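You operate a simulated robot arm through the tools that you are given. There is no shell and no other tool. Be economical: measure what you need, move in short steps, check, and stop when the job is done.

You run a simulated two-armed robot. Do the job below in one go: nothing can be reset, and whatever is moved stays where it is left.

## Task
Pick up the black backing roll from the middle board of the shelf with the card pocket with one hand, pass it to the other hand and put it on the top of the pale wooden stand. Set down upright: black backing roll.

The check looks at the end state, three seconds after you hand in, the way a careful person would. Anything else that was tipped, shoved, dropped, spilled or broken makes it a failure.

## Robot
Two 7-joint arms with two-finger parallel grippers on one trunk, on a base that drives. Base frame: it is fixed to the floor where the robot stands at the start and does not move with it; the origin is under the middle of the robot, x ahead of it, y to its left, z up. Readings come in m, degrees, newtons and seconds.
The left shoulder is at the start at [0.02, 0.17, 1.178], the right one opposite. With the tool pointing down near the work surface each hand reaches from about 0.22 to 0.68 m from the robot's upright axis, wherever it stands, measured 20 degrees to its own side. Places, roughly: top of the pale wooden stand [-0.9, -1.2, 0.8]. Payload 3.8 kg a hand.
Tool frame (each hand has its own): the origin (TCP) lies between the finger pads and is the grasp point; the fingertips stand 0.03 m ahead of it; z points along the fingers, y is the line along which they close. The gripper opens to 0.11 m. The fingers are 0.02 m wide and 0.01 m thick; the gripper's body (0.048 by 0.112 m) begins 0.055 m behind the TCP.
Orientation is that of the tool frame in the base frame, as [roll, pitch, yaw] about the fixed x, y, z axes, in that order (R = Rz(yaw) Ry(pitch) Rx(roll)). With the fingers straight down and closing along the base's y, the tool's x points along the base's -x, its y along +y and its z along -z.

## Interface
- The arms move only by the tool jog_arm. It takes "left_targets", "right_targets" or both (then of equal length, played together; a hand with none holds still); each is a list of rows, each an object of numbers (a shift or turn left out is 0, a gripper value left out holds the last): "x", "y", "z": the shift along the base's x, y, z in m; "ax", "ay", "az": the turn, a rotation vector about the base's x, y, z in degrees; "grip": the gripper command, from -1 (fully open) to 1 (shut), values between in proportion. In form: [{"x": .., "y": .., "z": .., "ax": .., "ay": .., "az": .., "grip": ..}, ...]. A call has 1 to 12 rows; each row shifts and turns the commanded pose from where the row before left it. Each row takes 0.2 s and may step no farther than 0.05 m and 8.6 degrees from the row before; otherwise, or with a gripper value out of range, the whole call is refused. A pose out of reach is approached as far as the arm can. The call stops where the force on the tool passes 40 N (or 10 N more than at its start, if that is more) or the arm is blocked; 0.2 s more then pass. Each finger travels about 0.072 m/s and halts on what it meets, pressing with about 25 N; the grip force reading is that of the motor and also rises with nothing between the fingers. The clock runs only during rows and for 0.2 s after the last one: add rows that do not move to give the fingers time. The reply holds the time, the measured pose of the TCP, the force on the tool along the base axes, the opening and the grip force, in the units named above and with some noise, with the torque about the TCP (base axes, N m) and any sound that the robot's microphone picked up.
- Cameras (640 x 400 px; columns grow to the right, rows downward): "scene" is now at [0.1159, 0.0087, 1.3617]; the picture's right is [0.09, -1.00, 0.00], its down [-0.24, -0.02, -0.97] and it looks along [0.97, 0.08, -0.24] (base axes); focal length 276 px, centre (320, 200). "left" rides on the left gripper at [0.072, -0.017, -0.103] in its tool frame; the picture's right is [0.23, 0.97, 0.00], its down [-0.76, 0.18, -0.62] and it looks along [-0.61, 0.14, 0.78] (tool axes); focal length 222 px, centre (320, 200). "right" rides on the right gripper at [0.072, 0.017, -0.103] in its tool frame; the picture's right is [-0.23, 0.97, 0.00], its down [-0.76, -0.18, -0.62] and it looks along [-0.61, -0.14, 0.78] (tool axes); focal length 222 px, centre (320, 200). There is no depth. A picture from a camera that has moved, and an enlarged one, comes with that camera's place and axes in the base frame and with its lens.
- camera(camera): a new picture of that camera. It takes no simulated time.
- raise_lower(by): slides the trunk up (or, below 0, down) by that many m; the arms and the scene camera ride with it, the base frame stays. It gives what a move gives, with no picture.
- base_move(legs): drives the robot by 1 to 6 legs, each [ahead, turn to the left] in m and degrees, along the robot's own axes; the way and the turn of a leg run together, so that a leg with both is an arc; at most 1.5 m and 180 degrees a leg. The arms and the cameras ride along, it lands a little off, and it stops where it bumps. It gives what a move gives.
- aim_head(pan, tilt): turns the head with the scene camera to pan (to the left, within 80 degrees either way) and tilt (down, from -29 to 69), counted from straight ahead of the robot. It gives what a move gives.
- close_up(camera, box): a new picture of the part [left, top, right, bottom] of that camera's present view, enlarged. It takes no simulated time.
- finish_job(): hands the job in; it is judged then, once.

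Go step by step. Nothing tells you exact positions but the pictures and the camera data: compare them with the known pose of the tool, close in by small moves and look again before you grip or let go. The budget is 120 turns and 100 pictures, counting those below and the enlarged ones. Unless the task says otherwise, let go and move clear before handing in, and close with one line.

The tools are called after ">>>" as a command line: name --argument value ..., lists and objects as JSON in quotes. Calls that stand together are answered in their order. jog_arm: Moves the arms, as the interface text tells. Its arguments: {"type":"object","properties":{"left_targets":{"type":"array"},"right_targets":{"type":"array"}},"required":[]} The other tools are called the same way: raise_lower (by) slides the trunk up or down; base_move (legs) drives the base; aim_head (pan, tilt) turns the head that bears the scene camera; camera (camera) takes a picture; close_up (camera, box) takes an enlarged picture of a part of a camera's view; finish_job () hands the job in.

At the start:

```text
t: 0.0
left_eef_pos: [0.3799, 0.1824, 1.2453]
left_ee_rot: [-179.9, 0.1, 180.0]
left_wrist_force: [0.4, 0.0, 0.6]
left_torque: [0.02, 0.01, 0.0]
left_width: 0.1098
left_grasp_force: 0.1
right_eef_pos: [0.3938, -0.1513, 1.2267]
right_ee_rot: [-179.9, -0.1, -179.9]
right_wrist_force: [-0.3, 0.5, 0.4]
right_torque: [0.0, -0.01, -0.03]
right_width: 0.1101
right_grasp_force: 0.1
trunk travel left (down, up): [-0.275, 0.295]
robot x, y, heading: [0.0018, 0.0013, -0.0]
head pan, tilt: [5.0, 14.2]
```

scene: 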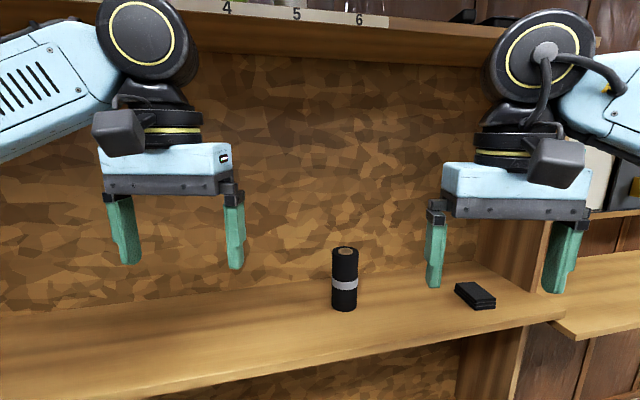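
right: 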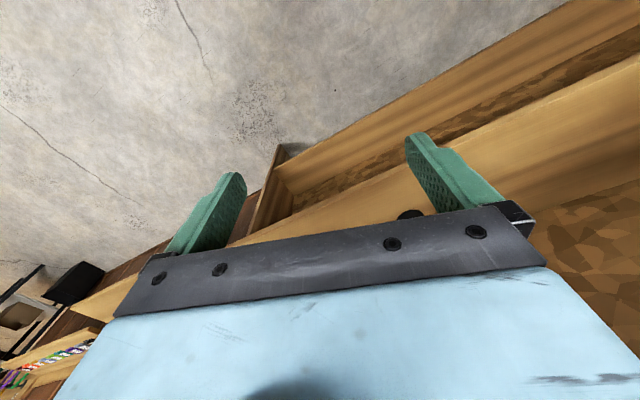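
left: 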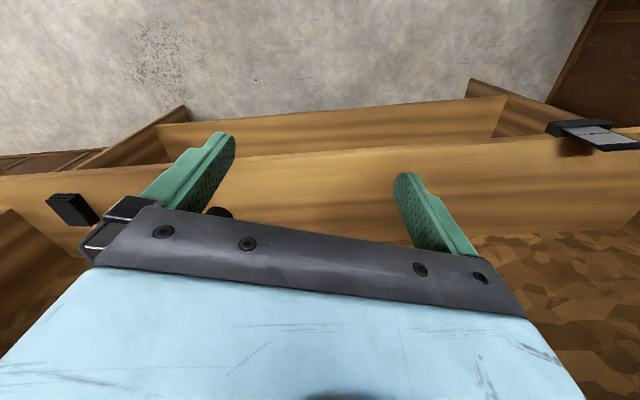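

I see a black roll with a grey band on the shelf board ahead, plus a black block. I need to find which shelf bears the card pocket and where the stand is, so I look around first.

>>> aim_head --pan 40 --tilt 15

>>> camera --camera "scene"

>>> aim_head --pan -50 --tilt 15

>>> camera --camera "scene"

>>> aim_head --pan 0 --tilt 40

>>> camera --camera "scene"

```text
t: 1.0
left_eef_pos: [0.3807, 0.1837, 1.2477]
left_ee_rot: [179.9, 0.0, -180.0]
left_wrist_force: [0.3, 0.0, -0.3]
left_torque: [0.02, -0.01, 0.01]
left_width: 0.11
left_grasp_force: 0.0
right_eef_pos: [0.3928, -0.1516, 1.2279]
right_ee_rot: [-179.9, -0.1, -179.9]
right_wrist_force: [-0.7, -0.2, 0.8]
right_torque: [0.02, 0.0, -0.01]
right_width: 0.1102
right_grasp_force: 0.0
trunk travel left (down, up): [-0.275, 0.295]
robot x, y, heading: [-0.0008, -0.0008, 0.2]
head pan, tilt: [40.0, 15.0]
```

```text
96 pictures are left
camera scene: at [0.0945, 0.0606, 1.3604], right [0.64, -0.77, 0.0], down [-0.2, -0.17, -0.97], along [0.74, 0.62, -0.26], focal length 276 px, centre (320, 200)
```

scene: 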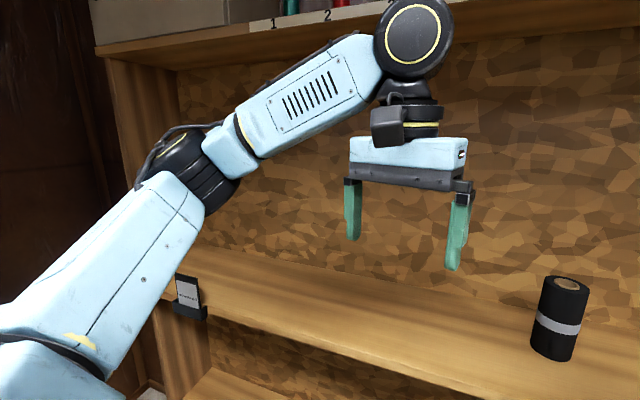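

```text
t: 2.7
left_eef_pos: [0.3791, 0.1827, 1.2464]
left_ee_rot: [-179.8, 0.0, 180.0]
left_wrist_force: [0.2, -0.1, 0.6]
left_torque: [0.03, 0.04, -0.01]
left_width: 0.1102
left_grasp_force: 0.0
right_eef_pos: [0.3933, -0.1512, 1.2276]
right_ee_rot: [180.0, 0.0, -179.9]
right_wrist_force: [0.2, 0.3, -0.7]
right_torque: [0.01, 0.03, 0.0]
right_width: 0.1101
right_grasp_force: 0.0
trunk travel left (down, up): [-0.275, 0.295]
robot x, y, heading: [-0.0016, 0.0031, 0.1]
head pan, tilt: [-50.0, 15.0]
```

```text
95 pictures are left
camera scene: at [0.083, -0.0709, 1.3604], right [-0.77, -0.64, 0.0], down [-0.17, 0.2, -0.97], along [0.62, -0.74, -0.26], focal length 276 px, centre (320, 200)
```

scene: 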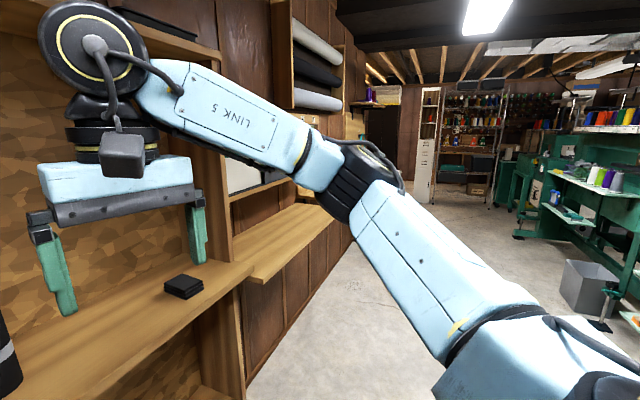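

```text
t: 3.8
left_eef_pos: [0.3789, 0.1828, 1.2466]
left_ee_rot: [-180.0, 0.0, -179.9]
left_wrist_force: [-0.4, -0.5, -0.2]
left_torque: [-0.02, -0.02, 0.0]
left_width: 0.11
left_grasp_force: 0.0
right_eef_pos: [0.3926, -0.1503, 1.2264]
right_ee_rot: [179.9, 0.0, -179.9]
right_wrist_force: [-0.2, 0.1, 1.1]
right_torque: [0.02, -0.02, 0.0]
right_width: 0.1099
right_grasp_force: 0.1
trunk travel left (down, up): [-0.275, 0.295]
robot x, y, heading: [-0.0051, 0.0008, -0.0]
head pan, tilt: [0.0, 40.0]
```

```text
94 pictures are left
camera scene: at [0.1079, 0.0005, 1.3209], right [0.0, -1.0, 0.0], down [-0.64, 0.0, -0.77], along [0.77, 0.0, -0.64], focal length 276 px, centre (320, 200)
```

scene: 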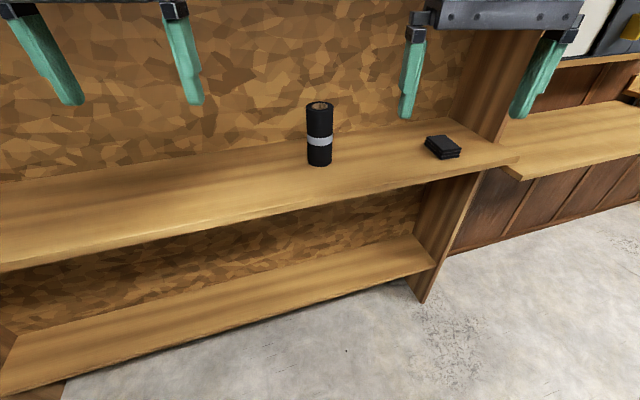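

The shelf ahead is the one with the card pocket at its left post, and the roll (about 0.07 m wide, 0.14 m tall) stands near x 0.69, y 0 on its middle board. Plan: the right hand picks it from above, and the left hand takes it sideways low down with its camera turned up. First I test that left wrist orientation in free air.

>>> jog_arm --left_targets '[{"az": 8.2, "y": 0.01}, {"az": 8.2, "y": 0.01}, {"az": 8.2, "y": 0.01}, {"az": 8.2, "y": 0.01}, {"az": 8.2, "y": 0.01}, {"az": 8.2, "y": 0.01}, {"az": 8.2, "y": 0.01}, {"az": 8.2, "y": 0.01}, {"az": 8.2}, {"az": 8.2}, {"az": 8}, {}]'

>>> jog_arm --left_targets '[{"ax": -8.2}, {"ax": -8.2}, {"ax": -8.2}, {"ax": -8.2}, {"ax": -8.2}, {"ax": -8.2}, {"ax": -8.2}, {"ax": -8.2}, {"ax": -8.2}, {"ax": -8.2}, {"ax": -8}, {}]'

>>> aim_head --pan 15 --tilt 20

>>> camera --camera "scene"

```text
t: 6.4
left_eef_pos: [0.3799, 0.2626, 1.2449]
left_ee_rot: [-180.0, 0.1, -89.8]
left_wrist_force: [-0.9, -0.1, -0.1]
left_torque: [-0.01, -0.02, 0.03]
left_width: 0.1099
left_grasp_force: 0.0
right_eef_pos: [0.3933, -0.1513, 1.2278]
right_ee_rot: [179.9, 0.0, 180.0]
right_wrist_force: [0.4, 0.0, 0.3]
right_torque: [0.0, 0.02, 0.02]
right_width: 0.1101
right_grasp_force: 0.0
trunk travel left (down, up): [-0.275, 0.295]
robot x, y, heading: [0.0014, -0.0003, 0.1]
head pan, tilt: [0.0, 40.0]
```

```text
t: 9.0
left_eef_pos: [0.3799, 0.2628, 1.246]
left_ee_rot: [-1.5, -90.0, 91.7]
left_wrist_force: [0.6, -0.8, 0.4]
left_torque: [0.0, 0.0, 0.01]
left_width: 0.11
left_grasp_force: 0.2
right_eef_pos: [0.3941, -0.1515, 1.227]
right_ee_rot: [180.0, 0.0, -179.9]
right_wrist_force: [0.5, -0.4, -0.2]
right_torque: [0.06, 0.01, 0.0]
right_width: 0.1102
right_grasp_force: 0.0
trunk travel left (down, up): [-0.275, 0.295]
robot x, y, heading: [-0.0009, 0.0004, -0.1]
head pan, tilt: [0.0, 40.0]
```

```text
t: 9.9
left_eef_pos: [0.3813, 0.2623, 1.2465]
left_ee_rot: [-135.5, -90.0, -134.5]
left_wrist_force: [0.0, 0.5, -0.7]
left_torque: [0.0, 0.04, 0.03]
left_width: 0.1101
left_grasp_force: 0.1
right_eef_pos: [0.3934, -0.1516, 1.2275]
right_ee_rot: [-180.0, 0.0, 180.0]
right_wrist_force: [-1.1, -0.4, -0.2]
right_torque: [0.05, -0.02, 0.0]
right_width: 0.1099
right_grasp_force: 0.0
trunk travel left (down, up): [-0.275, 0.295]
robot x, y, heading: [0.0026, -0.0007, -0.1]
head pan, tilt: [15.0, 20.0]
```

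```text
93 pictures are left
camera scene: at [0.1129, 0.0247, 1.3522], right [0.26, -0.97, 0.0], down [-0.33, -0.09, -0.94], along [0.91, 0.24, -0.34], focal length 276 px, centre (320, 200)
```

scene: 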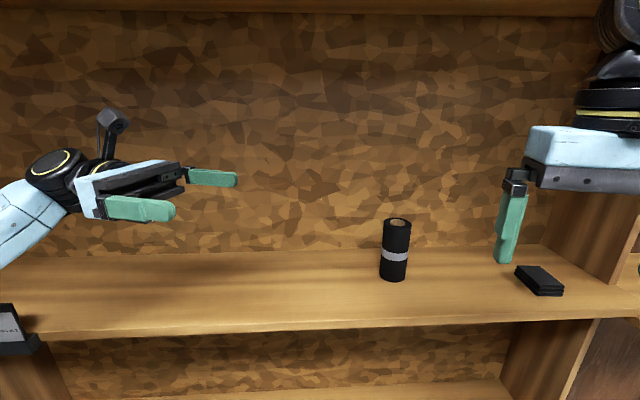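

The left hand sits well, fingers toward -y and camera up. The shelf's front edge is about 0.6 m ahead, so I drive 0.12 m forward to bring the roll into easy reach and look again.

>>> base_move --legs '[[0.12, 0]]'

>>> aim_head --pan 0 --tilt 30

>>> camera --camera "scene"

>>> camera --camera "right"

>>> camera --camera "left"

```text
t: 11.1
left_eef_pos: [0.5058, 0.2605, 1.246]
left_ee_rot: [78.3, -89.9, 11.5]
left_wrist_force: [1.0, 0.1, 0.0]
left_torque: [0.0, -0.01, -0.05]
left_width: 0.1101
left_grasp_force: 0.0
right_eef_pos: [0.517, -0.153, 1.2268]
right_ee_rot: [-180.0, 0.0, 179.9]
right_wrist_force: [0.7, -0.3, -0.6]
right_torque: [0.03, 0.0, -0.04]
right_width: 0.1099
right_grasp_force: 0.2
trunk travel left (down, up): [-0.275, 0.295]
robot x, y, heading: [0.1254, 0.0002, -0.1]
head pan, tilt: [15.0, 20.0]
```

```text
t: 11.9
left_eef_pos: [0.5048, 0.2625, 1.2463]
left_ee_rot: [70.0, -90.0, 19.8]
left_wrist_force: [-0.5, 0.0, 0.5]
left_torque: [0.02, 0.03, 0.03]
left_width: 0.1103
left_grasp_force: 0.0
right_eef_pos: [0.5156, -0.1522, 1.2267]
right_ee_rot: [-180.0, 0.1, 179.9]
right_wrist_force: [0.5, -0.7, 0.0]
right_torque: [-0.02, -0.05, -0.01]
right_width: 0.1097
right_grasp_force: 0.0
trunk travel left (down, up): [-0.275, 0.295]
robot x, y, heading: [0.1205, 0.0031, -0.1]
head pan, tilt: [0.0, 30.0]
```

```text
92 pictures are left
camera scene: at [0.236, 0.0001, 1.3362], right [0.0, -1.0, 0.0], down [-0.5, 0.0, -0.87], along [0.87, 0.0, -0.5], focal length 276 px, centre (320, 200)
```

scene: 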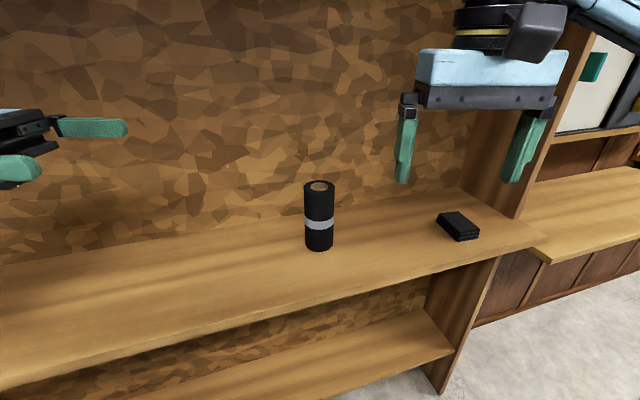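

```text
91 pictures are left
camera right: at [0.4434, -0.1355, 1.3297], right [0.23, 0.97, 0.0], down [0.76, -0.18, 0.62], along [0.61, -0.14, -0.78], focal length 222 px, centre (320, 200)
```

right: 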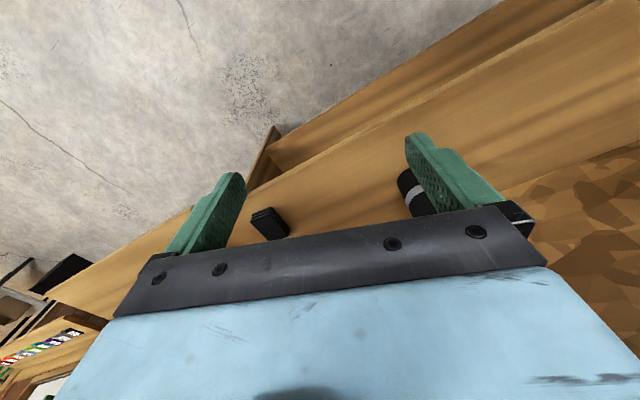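

```text
90 pictures are left
camera left: at [0.5196, 0.3633, 1.318], right [-0.97, 0.0, 0.23], down [-0.18, 0.62, -0.76], along [-0.14, -0.78, -0.61], focal length 222 px, centre (320, 200)
```

left: 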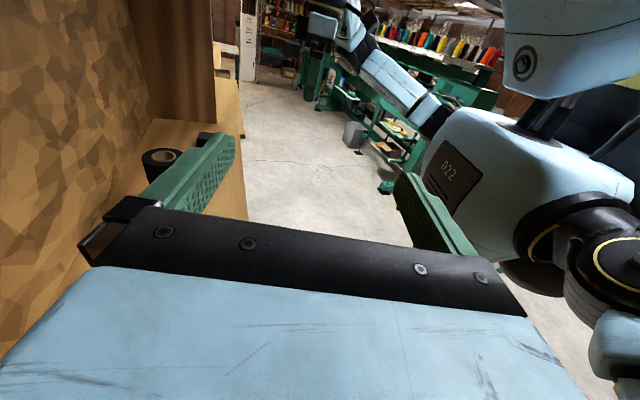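

Triangulating the left and scene views puts the roll's top centre at about (0.76, 0.00, 1.066) and the board at z 0.92. I move the open right hand above it, staying high, to test reach.

>>> jog_arm --right_targets '[{"x": 0.041, "y": 0.025, "grip": -1}, {"x": 0.041, "y": 0.025}, {"x": 0.041, "y": 0.026}, {"x": 0.041, "y": 0.026}, {"x": 0.04, "y": 0.025}, {"x": 0.04, "y": 0.025}, {}, {}]'

>>> camera --camera "right"

>>> camera --camera "scene"

>>> camera --camera "left"

```text
t: 13.7
left_eef_pos: [0.504, 0.2615, 1.2468]
left_ee_rot: [14.2, -90.0, 75.7]
left_wrist_force: [-0.8, 0.0, 0.2]
left_torque: [0.0, -0.01, 0.03]
left_width: 0.1097
left_grasp_force: 0.1
right_eef_pos: [0.6863, -0.0389, 1.2163]
right_ee_rot: [180.0, 0.1, 179.9]
right_wrist_force: [0.2, 0.4, 0.8]
right_torque: [-0.01, -0.03, -0.04]
right_width: 0.1099
right_grasp_force: 0.0
right hand out of reach, approached as far as the arm can: row 5, 6
trunk travel left (down, up): [-0.275, 0.295]
robot x, y, heading: [0.1243, -0.0001, -0.3]
head pan, tilt: [0.0, 30.0]
```

```text
89 pictures are left
camera right: at [0.6144, -0.0215, 1.3179], right [0.23, 0.97, 0.0], down [0.76, -0.18, 0.62], along [0.61, -0.14, -0.78], focal length 222 px, centre (320, 200)
```

right: 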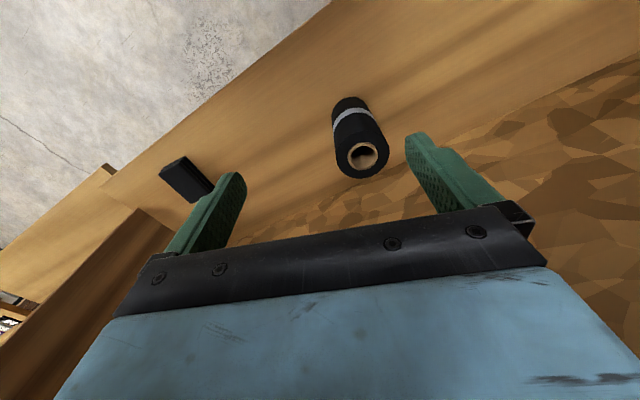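

```text
88 pictures are left
camera scene: at [0.2358, 0.0007, 1.3362], right [0.0, -1.0, 0.0], down [-0.5, 0.0, -0.87], along [0.87, 0.0, -0.5], focal length 276 px, centre (320, 200)
```

scene: 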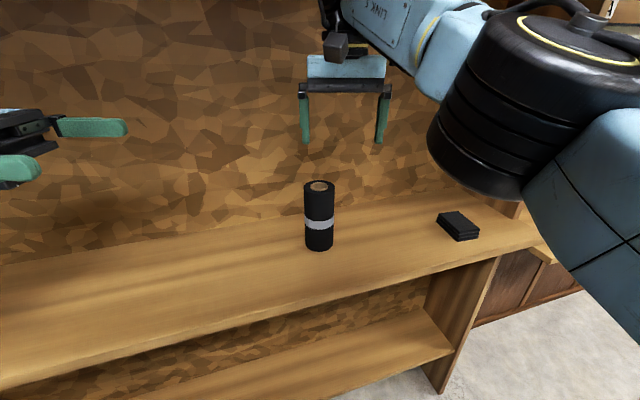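

```text
87 pictures are left
camera left: at [0.5195, 0.3638, 1.3179], right [-0.97, 0.0, 0.23], down [-0.18, 0.62, -0.76], along [-0.14, -0.78, -0.61], focal length 222 px, centre (320, 200)
```

left: 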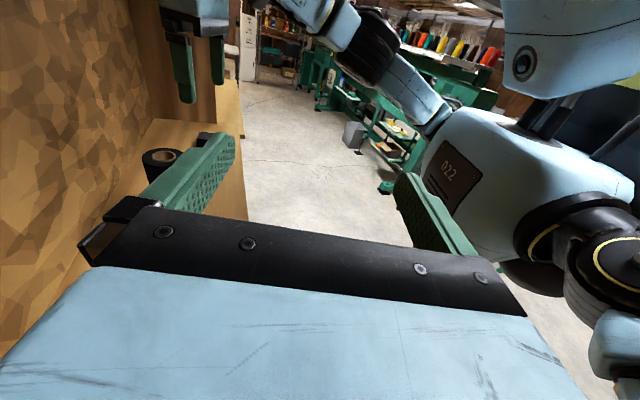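

Straight down, the arm runs out at x 0.69, so instead I tilt the hand about 35° forward, which brings the wrist back. I pull back a little first and tilt at this height, then check the pose.

>>> jog_arm --right_targets '[{"x": -0.04, "ay": -7}, {"x": -0.03, "ay": -7}, {"ay": -7}, {"ay": -7}, {"ay": -7}, {}, {}]'

```text
t: 15.3
left_eef_pos: [0.5046, 0.2622, 1.2474]
left_ee_rot: [-102.7, -90.0, -167.4]
left_wrist_force: [0.2, -0.3, 0.1]
left_torque: [0.01, -0.02, -0.02]
left_width: 0.1099
left_grasp_force: 0.0
right_eef_pos: [0.6153, -0.0429, 1.2185]
right_ee_rot: [179.9, 35.1, 179.8]
right_wrist_force: [0.0, 0.1, -0.1]
right_torque: [0.03, -0.03, -0.01]
right_width: 0.1097
right_grasp_force: 0.1
trunk travel left (down, up): [-0.275, 0.295]
robot x, y, heading: [0.1221, -0.0051, -0.0]
head pan, tilt: [0.0, 30.0]
```

>>> jog_arm --right_targets '[{"x": 0.025, "y": 0.014, "z": -0.026}, {"x": 0.025, "y": 0.015, "z": -0.026}, {"x": 0.026, "y": 0.014, "z": -0.027}, {}]'

>>> camera --camera "right"

>>> camera --camera "scene"

>>> camera --camera "left"

```text
t: 16.3
left_eef_pos: [0.5039, 0.2612, 1.2464]
left_ee_rot: [-17.7, -90.0, 107.6]
left_wrist_force: [-0.4, -0.2, 0.6]
left_torque: [-0.03, 0.0, -0.01]
left_width: 0.1099
left_grasp_force: 0.1
right_eef_pos: [0.6892, 0.0017, 1.1408]
right_ee_rot: [179.9, 35.1, 179.9]
right_wrist_force: [0.8, -1.2, 0.2]
right_torque: [-0.02, 0.02, -0.02]
right_width: 0.1102
right_grasp_force: 0.2
trunk travel left (down, up): [-0.275, 0.295]
robot x, y, heading: [0.1218, -0.004, -0.2]
head pan, tilt: [0.0, 30.0]
```

```text
86 pictures are left
camera right: at [0.5721, 0.0182, 1.1824], right [0.19, 0.97, 0.13], down [0.27, -0.18, 0.95], along [0.95, -0.14, -0.29], focal length 222 px, centre (320, 200)
```

right: 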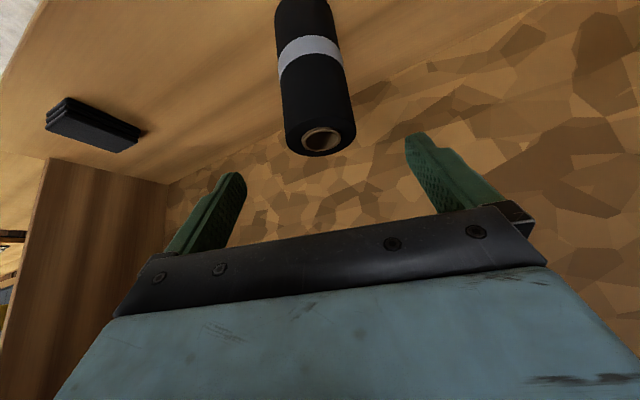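

```text
85 pictures are left
camera scene: at [0.2356, -0.0002, 1.3362], right [0.0, -1.0, 0.0], down [-0.5, 0.0, -0.87], along [0.87, 0.0, -0.5], focal length 276 px, centre (320, 200)
```

scene: 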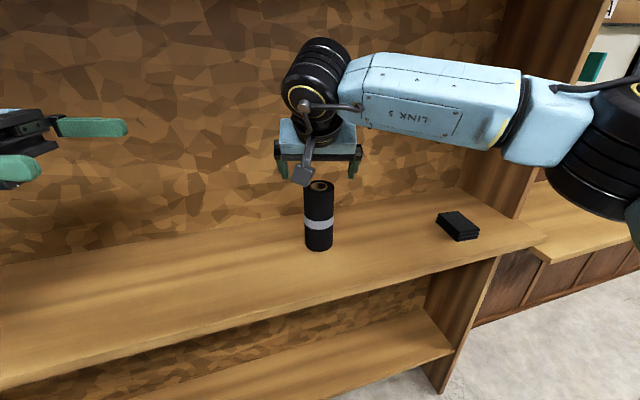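

```text
84 pictures are left
camera left: at [0.5193, 0.3629, 1.3182], right [-0.97, 0.0, 0.23], down [-0.18, 0.62, -0.76], along [-0.14, -0.78, -0.61], focal length 222 px, centre (320, 200)
```

left: 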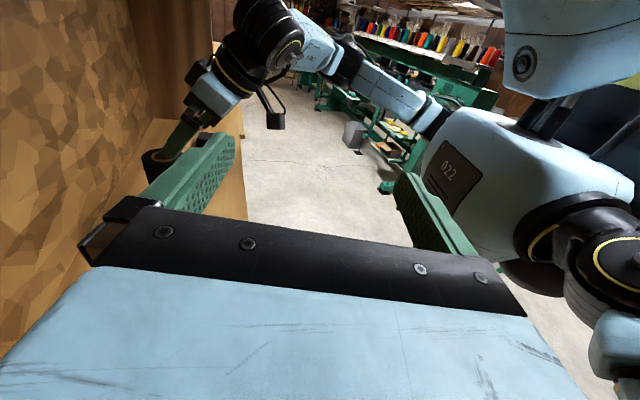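

The right camera confirms the roll's top at (0.762, 0.000, 1.066), centred between the fingers. I descend along the finger direction.

>>> jog_arm --right_targets '[{"x": 0.018, "z": -0.025}, {"x": 0.018, "z": -0.025}, {"x": 0.018, "z": -0.025}, {"x": 0.018, "z": -0.025}, {}]'

>>> camera --camera "right"

>>> camera --camera "scene"

>>> close_up --camera "left" --box '[100, 40, 300, 220]'

```text
t: 17.5
left_eef_pos: [0.5048, 0.2608, 1.2461]
left_ee_rot: [41.6, -90.0, 48.3]
left_wrist_force: [0.2, -0.2, 0.5]
left_torque: [0.03, 0.01, -0.02]
left_width: 0.1099
left_grasp_force: 0.1
right_eef_pos: [0.7593, -0.0021, 1.0397]
right_ee_rot: [-180.0, 35.1, 179.8]
right_wrist_force: [0.4, 0.3, 0.3]
right_torque: [-0.02, -0.01, 0.0]
right_width: 0.1099
right_grasp_force: 0.2
trunk travel left (down, up): [-0.275, 0.295]
robot x, y, heading: [0.1237, 0.0025, 0.1]
head pan, tilt: [0.0, 30.0]
```

```text
83 pictures are left
camera right: at [0.6422, 0.0161, 1.0823], right [0.19, 0.97, 0.13], down [0.26, -0.18, 0.95], along [0.95, -0.14, -0.29], focal length 222 px, centre (320, 200)
```

right: 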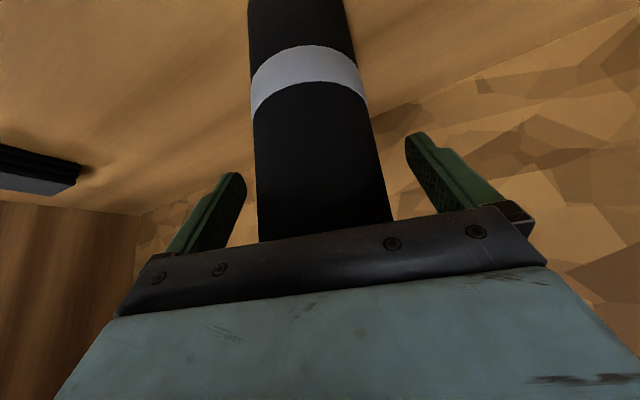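

```text
82 pictures are left
camera scene: at [0.2358, -0.0001, 1.3362], right [0.0, -1.0, 0.0], down [-0.5, 0.0, -0.87], along [0.87, 0.0, -0.5], focal length 276 px, centre (320, 200)
```

scene: 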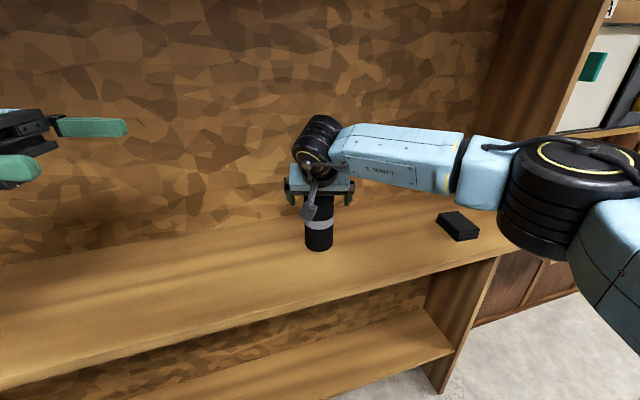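

```text
2.22 times, centred on (200, 130) of left
camera zoom: at [0.5195, 0.3631, 1.3181], right [-0.97, 0.0, 0.23], down [-0.18, 0.62, -0.76], along [-0.14, -0.78, -0.61], focal length 494 px, centre (587, 356)
```

zoom: 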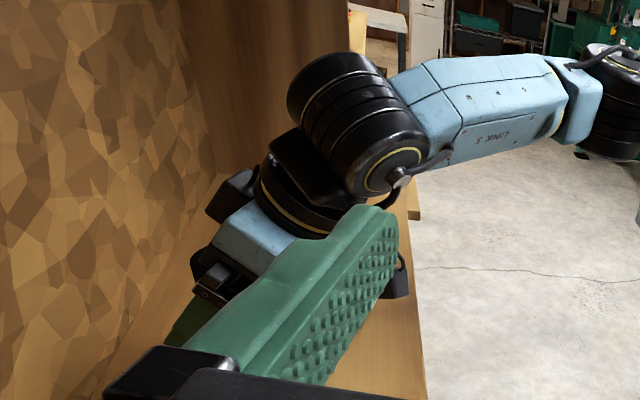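

The roll stands between the fingers. I close the right hand.

>>> jog_arm --right_targets '[{"y": 0.002, "grip": 1}, {"grip": 1}, {"grip": 1}, {"grip": 1}, {"grip": 1}]'

>>> camera --camera "right"

```text
t: 18.7
left_eef_pos: [0.5037, 0.2602, 1.247]
left_ee_rot: [73.0, -89.9, 16.9]
left_wrist_force: [-0.5, -0.5, 0.0]
left_torque: [0.02, 0.02, -0.01]
left_width: 0.1098
left_grasp_force: 0.0
right_eef_pos: [0.7628, 0.0016, 1.0397]
right_ee_rot: [179.8, 35.1, 179.7]
right_wrist_force: [0.5, -0.2, -0.1]
right_torque: [-0.05, 0.0, 0.01]
right_width: 0.0652
right_grasp_force: 25.3
trunk travel left (down, up): [-0.275, 0.295]
robot x, y, heading: [0.1216, -0.0005, -0.3]
head pan, tilt: [0.0, 30.0]
```

```text
80 pictures are left
camera right: at [0.6434, 0.0186, 1.0822], right [0.19, 0.97, 0.13], down [0.27, -0.18, 0.95], along [0.95, -0.14, -0.29], focal length 222 px, centre (320, 200)
```

right: 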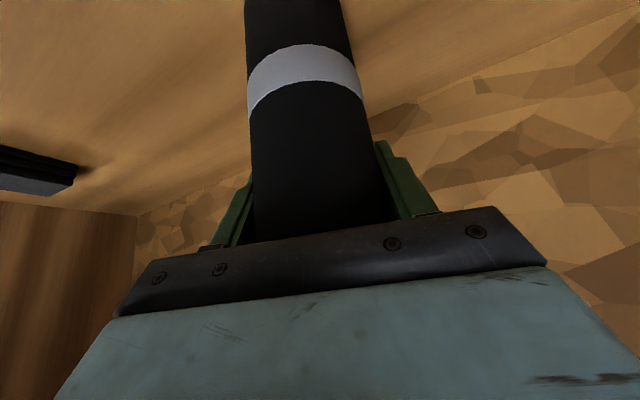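

The grip holds at 0.065 m. I lift straight up.

>>> jog_arm --right_targets '[{"z": 0.01}, {"z": 0.02}, {"z": 0.03}, {"z": 0.03}, {"z": 0.02}, {}]'

>>> camera --camera "scene"

```text
t: 20.1
left_eef_pos: [0.503, 0.262, 1.2466]
left_ee_rot: [-115.7, -90.0, -154.4]
left_wrist_force: [-0.7, 0.0, 0.2]
left_torque: [0.0, -0.02, 0.0]
left_width: 0.1099
left_grasp_force: 0.0
right_eef_pos: [0.7619, 0.0001, 1.1461]
right_ee_rot: [179.9, 35.0, 179.9]
right_wrist_force: [0.0, -0.5, -0.4]
right_torque: [0.0, 0.01, -0.01]
right_width: 0.0001
right_grasp_force: 24.8
trunk travel left (down, up): [-0.275, 0.295]
robot x, y, heading: [0.1255, 0.0009, -0.2]
head pan, tilt: [0.0, 30.0]
```

```text
79 pictures are left
camera scene: at [0.2361, 0.0, 1.3362], right [0.0, -1.0, 0.0], down [-0.5, 0.0, -0.87], along [0.87, 0.0, -0.5], focal length 276 px, centre (320, 200)
```

scene: 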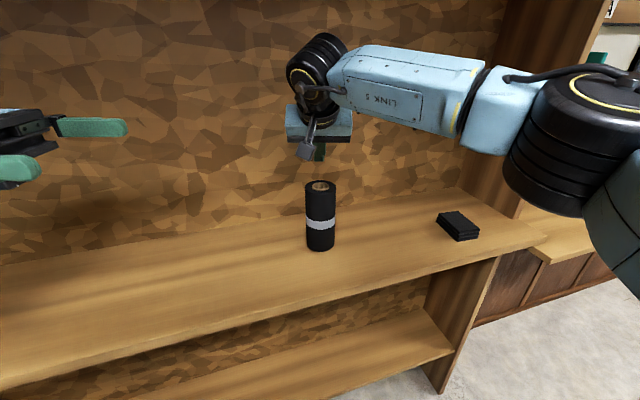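

The roll slipped out and still stands on the board in nearly the same spot. I look closely at it before regripping lower and more squarely.

>>> close_up --camera "scene" --box '[270, 140, 380, 270]'

>>> camera --camera "right"

>>> close_up --camera "left" --box '[100, 60, 300, 220]'

```text
3.08 times, centred on (325, 205) of scene
camera zoom: at [0.2361, 0.0, 1.3362], right [0.0, -1.0, 0.0], down [-0.5, 0.0, -0.87], along [0.87, 0.0, -0.5], focal length 851 px, centre (305, 185)
```

zoom: 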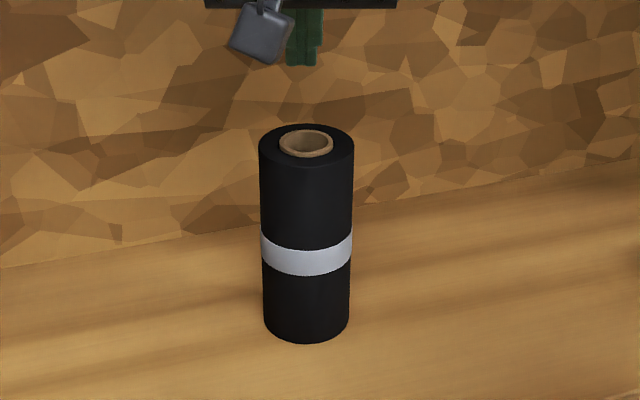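

```text
77 pictures are left
camera right: at [0.6436, 0.0173, 1.1887], right [0.19, 0.97, 0.13], down [0.27, -0.18, 0.95], along [0.95, -0.14, -0.29], focal length 222 px, centre (320, 200)
```

right: 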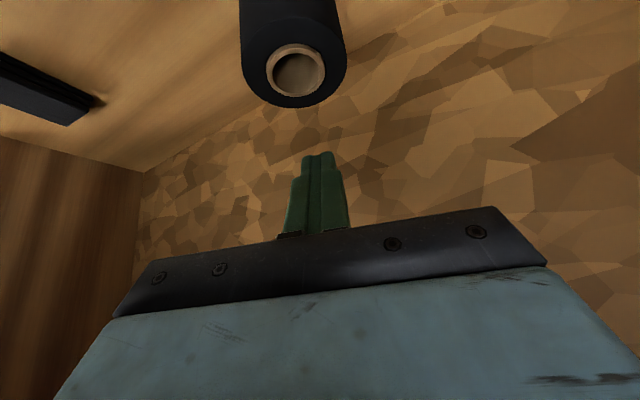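

```text
2.50 times, centred on (200, 140) of left
camera zoom: at [0.5198, 0.3632, 1.318], right [-0.97, 0.0, 0.23], down [-0.18, 0.62, -0.76], along [-0.14, -0.78, -0.61], focal length 555 px, centre (620, 350)
```

zoom: 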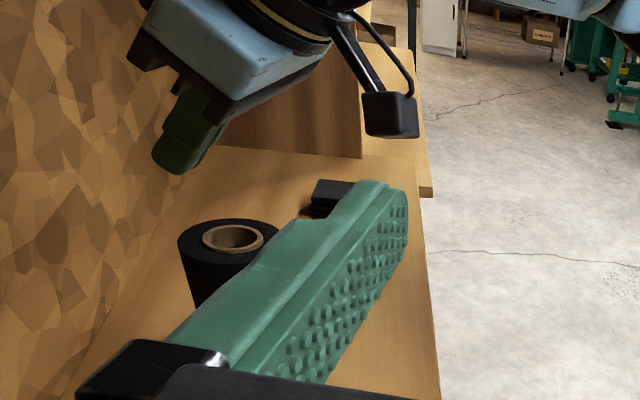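

The roll is undisturbed near (0.758, -0.004). To learn whether weight or slickness caused the slip, I regrip slightly deeper and lift only a few millimetres while reading the force.

>>> jog_arm --right_targets '[{"grip": -1}, {"grip": -1}, {"x": -0.003, "y": -0.003, "grip": -1}, {"grip": -1}, {"grip": -1}, {"z": -0.03}, {"z": -0.03}, {"z": -0.03}, {"z": -0.027}, {}]'

>>> jog_arm --right_targets '[{"grip": 1}, {"grip": 1}, {"grip": 1}, {"grip": 1}, {"grip": 1}, {"z": 0.003}, {}]'

>>> jog_arm --right_targets '[{"z": 0.004}, {}]'

>>> camera --camera "right"

```text
t: 22.3
left_eef_pos: [0.5051, 0.2616, 1.2464]
left_ee_rot: [-132.9, -89.9, -137.2]
left_wrist_force: [0.3, 0.6, -0.4]
left_torque: [0.02, 0.0, 0.0]
left_width: 0.1102
left_grasp_force: 0.1
right_eef_pos: [0.7591, -0.0002, 1.0314]
right_ee_rot: [179.9, 35.0, 179.8]
right_wrist_force: [-0.1, 0.1, 0.1]
right_torque: [0.01, -0.01, 0.01]
right_width: 0.11
right_grasp_force: 0.1
trunk travel left (down, up): [-0.275, 0.295]
robot x, y, heading: [0.1213, 0.0003, 0.1]
head pan, tilt: [0.0, 30.0]
```

```text
t: 23.9
left_eef_pos: [0.5041, 0.2602, 1.245]
left_ee_rot: [-112.9, -89.9, -157.3]
left_wrist_force: [0.2, -0.1, 0.0]
left_torque: [-0.01, 0.01, 0.0]
left_width: 0.1101
left_grasp_force: 0.0
right_eef_pos: [0.7592, -0.0008, 1.034]
right_ee_rot: [179.8, 34.9, 179.9]
right_wrist_force: [0.3, -0.4, -2.6]
right_torque: [0.01, -0.01, 0.0]
right_width: 0.0653
right_grasp_force: 25.2
trunk travel left (down, up): [-0.275, 0.295]
robot x, y, heading: [0.1235, -0.0004, -0.2]
head pan, tilt: [0.0, 30.0]
```

```text
t: 24.5
left_eef_pos: [0.5042, 0.2607, 1.2467]
left_ee_rot: [69.3, -90.0, 20.4]
left_wrist_force: [0.7, 0.6, 0.4]
left_torque: [0.01, 0.01, 0.03]
left_width: 0.1099
left_grasp_force: 0.2
right_eef_pos: [0.7599, -0.0011, 1.0375]
right_ee_rot: [179.9, 35.0, 179.9]
right_wrist_force: [0.2, 0.9, -3.4]
right_torque: [-0.03, -0.02, 0.0]
right_width: 0.0658
right_grasp_force: 24.6
trunk travel left (down, up): [-0.275, 0.295]
robot x, y, heading: [0.1194, -0.0007, -0.1]
head pan, tilt: [0.0, 30.0]
```

```text
75 pictures are left
camera right: at [0.6416, 0.0162, 1.0806], right [0.19, 0.97, 0.13], down [0.27, -0.18, 0.95], along [0.95, -0.14, -0.29], focal length 222 px, centre (320, 200)
```

right: 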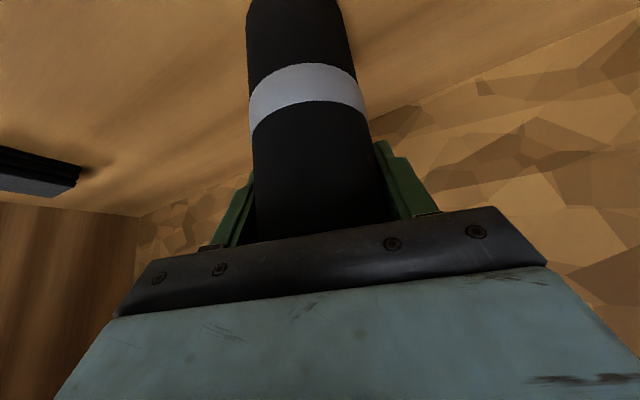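

The hand now carries about 3 N. I keep lifting slowly to see whether it holds.

>>> jog_arm --right_targets '[{"z": 0.004}, {"z": 0.004}, {}]'

>>> close_up --camera "scene" --box '[270, 140, 380, 270]'

>>> camera --camera "right"

```text
t: 25.3
left_eef_pos: [0.5043, 0.2615, 1.2463]
left_ee_rot: [67.4, -89.9, 22.6]
left_wrist_force: [-0.7, 0.0, -0.1]
left_torque: [-0.01, -0.02, -0.01]
left_width: 0.1102
left_grasp_force: 0.0
right_eef_pos: [0.7602, -0.0002, 1.0469]
right_ee_rot: [179.9, 35.0, 180.0]
right_wrist_force: [0.6, -0.9, -3.4]
right_torque: [-0.01, -0.03, 0.01]
right_width: 0.0659
right_grasp_force: 25.0
trunk travel left (down, up): [-0.275, 0.295]
robot x, y, heading: [0.1212, -0.0011, -0.3]
head pan, tilt: [0.0, 30.0]
```

```text
3.08 times, centred on (325, 205) of scene
camera zoom: at [0.2363, 0.0001, 1.3361], right [0.0, -1.0, 0.0], down [-0.5, 0.0, -0.87], along [0.87, 0.0, -0.5], focal length 851 px, centre (305, 185)
```

zoom: 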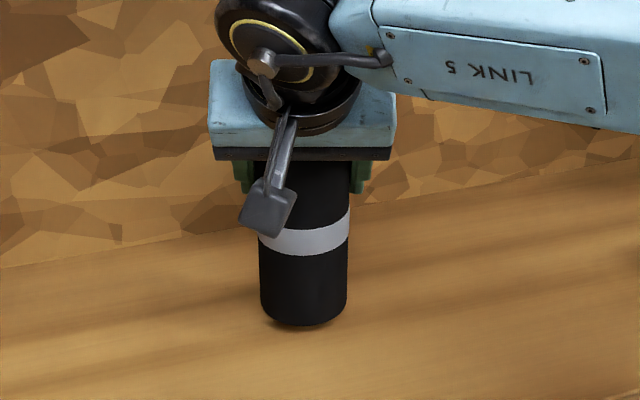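

```text
73 pictures are left
camera right: at [0.6419, 0.0167, 1.0898], right [0.19, 0.97, 0.13], down [0.27, -0.18, 0.95], along [0.95, -0.14, -0.29], focal length 222 px, centre (320, 200)
```

right: 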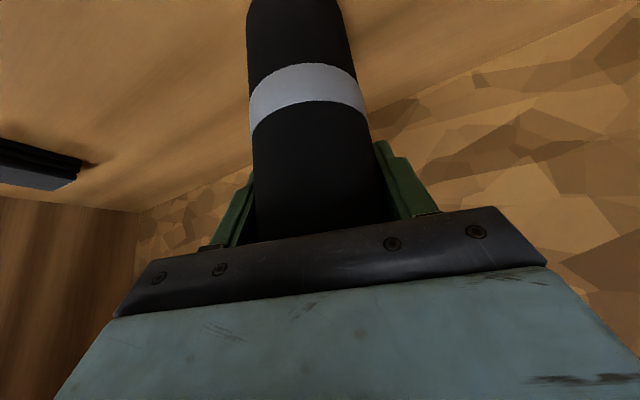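

It holds now: the bottom has left the board and the band hasn't shifted in the hand. I go on gently with small steps.

>>> jog_arm --right_targets '[{"z": 0.005}, {"z": 0.007}, {"z": 0.008}, {"z": 0.008}, {"z": 0.008}, {"z": 0.008}, {"z": 0.008}, {"z": 0.006}, {"z": 0.004}, {"z": 0.002}, {}]'

>>> camera --camera "right"

```text
t: 27.7
left_eef_pos: [0.5044, 0.2616, 1.2463]
left_ee_rot: [-110.7, -89.9, -159.4]
left_wrist_force: [-0.3, 0.3, 0.5]
left_torque: [0.0, 0.01, 0.02]
left_width: 0.1101
left_grasp_force: 0.1
right_eef_pos: [0.7605, -0.0004, 1.1105]
right_ee_rot: [179.9, 35.0, 179.8]
right_wrist_force: [-0.9, -0.1, -2.8]
right_torque: [0.01, 0.01, 0.03]
right_width: 0.0657
right_grasp_force: 24.8
trunk travel left (down, up): [-0.275, 0.295]
robot x, y, heading: [0.1261, 0.0018, -0.4]
head pan, tilt: [0.0, 30.0]
```

```text
72 pictures are left
camera right: at [0.6417, 0.0168, 1.1527], right [0.19, 0.97, 0.13], down [0.27, -0.18, 0.95], along [0.95, -0.14, -0.29], focal length 222 px, centre (320, 200)
```

right: 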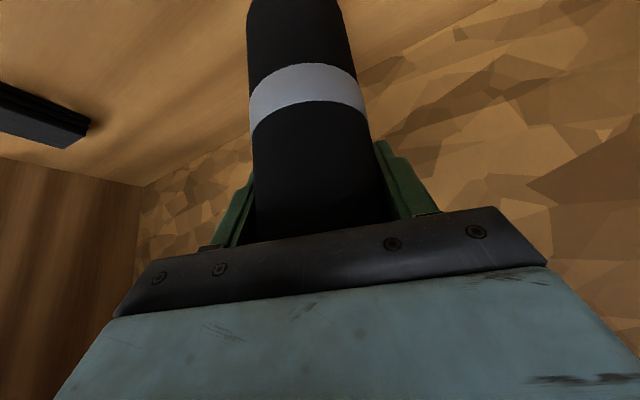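

Still held firmly and upright. I bring it back toward me and slightly up, still over the board.

>>> jog_arm --right_targets '[{"x": -0.005, "z": 0.003}, {"x": -0.01, "z": 0.003}, {"x": -0.013, "z": 0.004}, {"x": -0.015, "z": 0.004}, {"x": -0.015, "z": 0.004}, {"x": -0.015, "z": 0.004}, {"x": -0.015, "z": 0.004}, {"x": -0.015, "z": 0.004}, {"x": -0.013, "z": 0.004}, {"x": -0.01, "z": 0.003}, {"x": -0.006, "z": 0.002}, {}]'

>>> camera --camera "scene"

>>> camera --camera "left"

```text
t: 30.3
left_eef_pos: [0.5037, 0.2604, 1.2462]
left_ee_rot: [66.0, -90.0, 23.8]
left_wrist_force: [0.0, 0.3, 0.0]
left_torque: [-0.01, 0.05, 0.03]
left_width: 0.11
left_grasp_force: 0.0
right_eef_pos: [0.6274, -0.0007, 1.1494]
right_ee_rot: [-180.0, 34.9, 179.8]
right_wrist_force: [0.3, -0.1, -3.0]
right_torque: [0.0, -0.03, 0.0]
right_width: 0.0657
right_grasp_force: 24.8
trunk travel left (down, up): [-0.275, 0.295]
robot x, y, heading: [0.126, -0.0021, 0.0]
head pan, tilt: [0.0, 30.0]
```

```text
71 pictures are left
camera scene: at [0.2363, 0.0001, 1.3361], right [0.0, -1.0, 0.0], down [-0.5, 0.0, -0.87], along [0.87, 0.0, -0.5], focal length 276 px, centre (320, 200)
```

scene: 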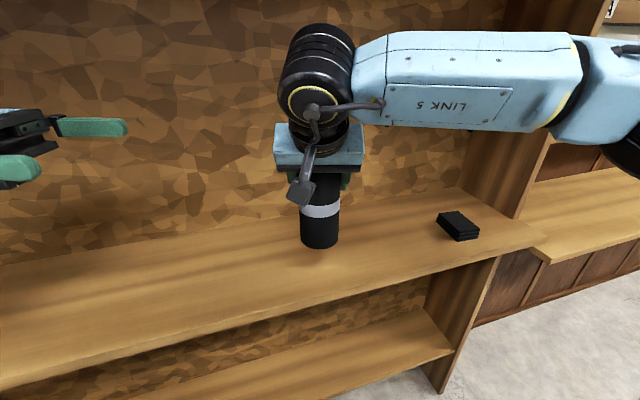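

```text
70 pictures are left
camera left: at [0.52, 0.3633, 1.3179], right [-0.97, 0.0, 0.23], down [-0.18, 0.62, -0.76], along [-0.14, -0.78, -0.61], focal length 222 px, centre (320, 200)
```

left: 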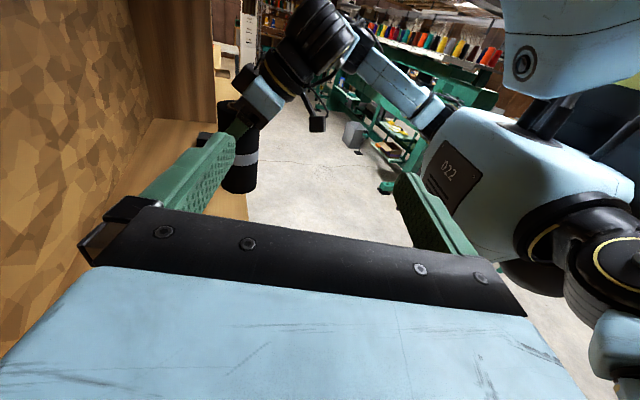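

The roll hangs upright with its bottom near z 1.04. I bring the open left hand level with its lower part, still off to the side.

>>> jog_arm --left_targets '[{"x": 0.0205, "y": -0.013, "z": -0.027, "grip": -1}, {"x": 0.0205, "y": -0.013, "z": -0.027}, {"x": 0.0205, "y": -0.013, "z": -0.027}, {"x": 0.0205, "y": -0.013, "z": -0.027}, {"x": 0.0205, "y": -0.013, "z": -0.027}, {"x": 0.0205, "y": -0.013, "z": -0.027}, {}]'

>>> camera --camera "scene"

>>> camera --camera "left"

>>> camera --camera "right"

```text
t: 31.9
left_eef_pos: [0.6274, 0.1846, 1.0855]
left_ee_rot: [-50.6, -89.9, 140.5]
left_wrist_force: [0.5, 0.7, 0.2]
left_torque: [-0.02, 0.0, 0.01]
left_width: 0.1097
left_grasp_force: 0.0
right_eef_pos: [0.6272, -0.0001, 1.1504]
right_ee_rot: [179.9, 34.9, 179.9]
right_wrist_force: [0.0, 0.4, -3.1]
right_torque: [-0.02, -0.03, 0.0]
right_width: 0.0654
right_grasp_force: 24.6
trunk travel left (down, up): [-0.275, 0.295]
robot x, y, heading: [0.1219, -0.0004, -0.3]
head pan, tilt: [0.0, 30.0]
```

```text
69 pictures are left
camera scene: at [0.2359, 0.0002, 1.3362], right [0.0, -1.0, 0.0], down [-0.5, 0.0, -0.87], along [0.87, 0.0, -0.5], focal length 276 px, centre (320, 200)
```

scene: 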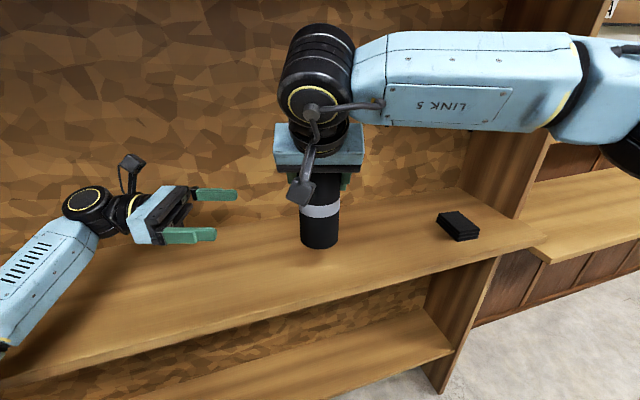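

```text
68 pictures are left
camera left: at [0.6437, 0.2856, 1.1569], right [-0.97, 0.0, 0.23], down [-0.18, 0.62, -0.76], along [-0.14, -0.78, -0.61], focal length 222 px, centre (320, 200)
```

left: 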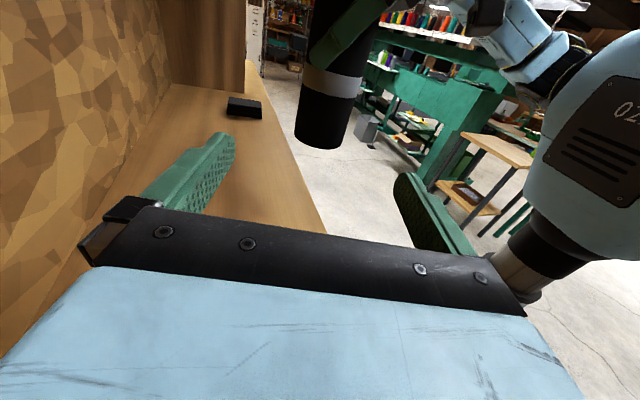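

```text
67 pictures are left
camera right: at [0.5086, 0.0173, 1.192], right [0.19, 0.97, 0.13], down [0.27, -0.18, 0.95], along [0.95, -0.14, -0.29], focal length 222 px, centre (320, 200)
```

right: 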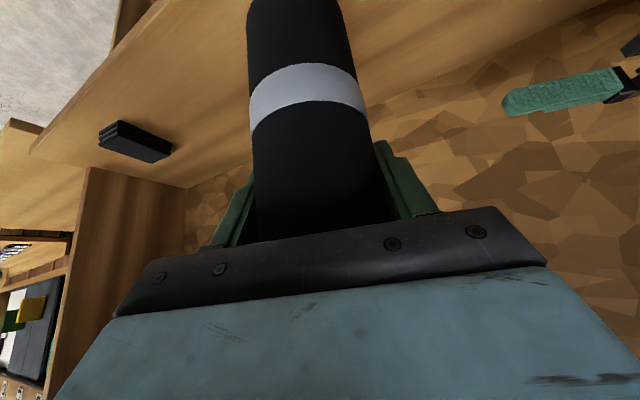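

The roll's lower part is at about x 0.62 and lines up with the left hand's gap. I advance halfway and check.

>>> jog_arm --left_targets '[{"x": -0.003, "y": -0.03}, {"x": -0.003, "y": -0.03}, {"y": -0.03}, {"y": -0.02}, {}]'

>>> camera --camera "left"

>>> camera --camera "scene"

```text
t: 33.1
left_eef_pos: [0.6224, 0.0728, 1.0844]
left_ee_rot: [58.2, -89.9, 31.8]
left_wrist_force: [-0.4, -0.2, -0.3]
left_torque: [0.0, 0.0, 0.0]
left_width: 0.11
left_grasp_force: 0.1
right_eef_pos: [0.6274, -0.0002, 1.1494]
right_ee_rot: [179.8, 35.0, 179.9]
right_wrist_force: [0.2, 0.1, -2.6]
right_torque: [0.0, -0.02, 0.0]
right_width: 0.0656
right_grasp_force: 25.3
trunk travel left (down, up): [-0.275, 0.295]
robot x, y, heading: [0.1223, -0.0029, -0.2]
head pan, tilt: [0.0, 30.0]
```

```text
66 pictures are left
camera left: at [0.6386, 0.1747, 1.156], right [-0.97, 0.0, 0.23], down [-0.18, 0.62, -0.76], along [-0.14, -0.78, -0.61], focal length 222 px, centre (320, 200)
```

left: 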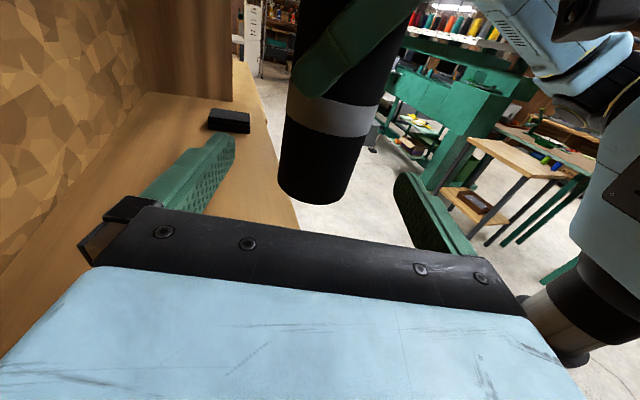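

```text
65 pictures are left
camera scene: at [0.2362, 0.0002, 1.3362], right [0.0, -1.0, 0.0], down [-0.5, 0.0, -0.87], along [0.87, 0.0, -0.5], focal length 276 px, centre (320, 200)
```

scene: 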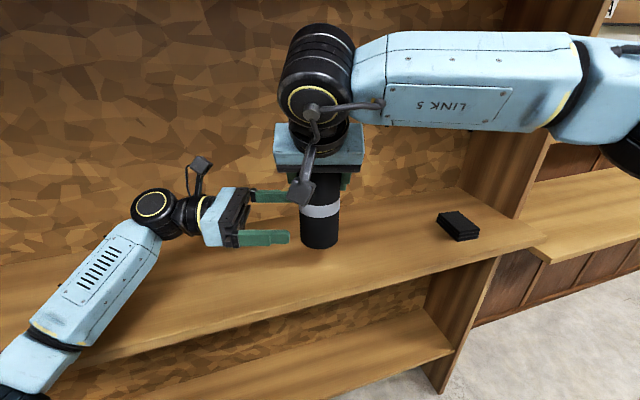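

Alignment is good, so I advance the last 7 cm.

>>> jog_arm --left_targets '[{"x": -0.002, "y": -0.02}, {"y": -0.02}, {"y": -0.02}, {"y": -0.01}, {}]'

>>> camera --camera "left"

>>> camera --camera "right"

```text
t: 34.3
left_eef_pos: [0.6206, 0.0028, 1.0847]
left_ee_rot: [-87.6, -90.0, 177.4]
left_wrist_force: [0.2, -0.6, -0.3]
left_torque: [0.0, 0.0, -0.04]
left_width: 0.1098
left_grasp_force: 0.0
right_eef_pos: [0.6271, 0.0, 1.1497]
right_ee_rot: [179.9, 35.0, 179.9]
right_wrist_force: [-0.1, -0.8, -2.4]
right_torque: [0.01, -0.05, -0.01]
right_width: 0.0658
right_grasp_force: 25.2
trunk travel left (down, up): [-0.275, 0.295]
robot x, y, heading: [0.1234, 0.0007, -0.5]
head pan, tilt: [0.0, 30.0]
```

```text
64 pictures are left
camera left: at [0.6362, 0.1052, 1.1557], right [-0.97, 0.0, 0.23], down [-0.18, 0.62, -0.76], along [-0.14, -0.78, -0.61], focal length 222 px, centre (320, 200)
```

left: 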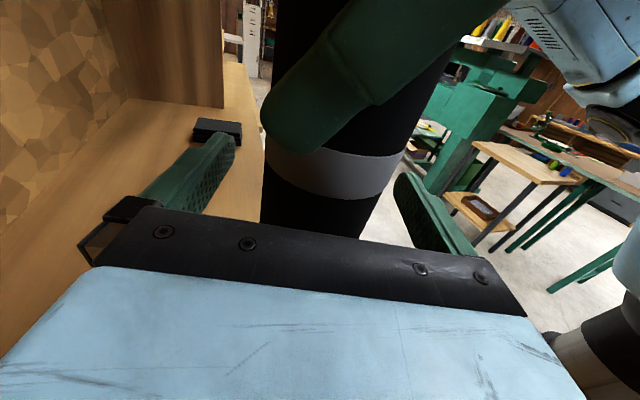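

```text
63 pictures are left
camera right: at [0.5089, 0.0172, 1.1919], right [0.19, 0.97, 0.13], down [0.27, -0.18, 0.95], along [0.95, -0.14, -0.29], focal length 222 px, centre (320, 200)
```

right: 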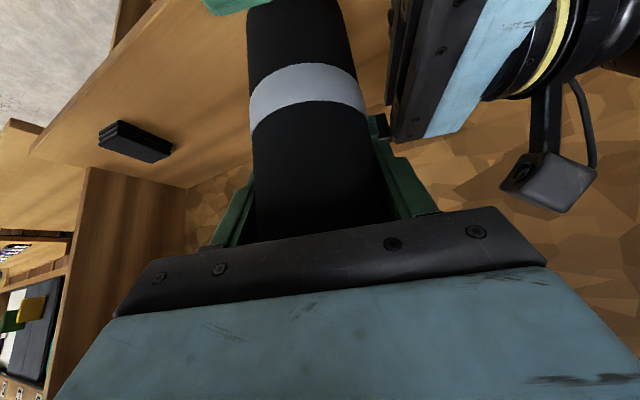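

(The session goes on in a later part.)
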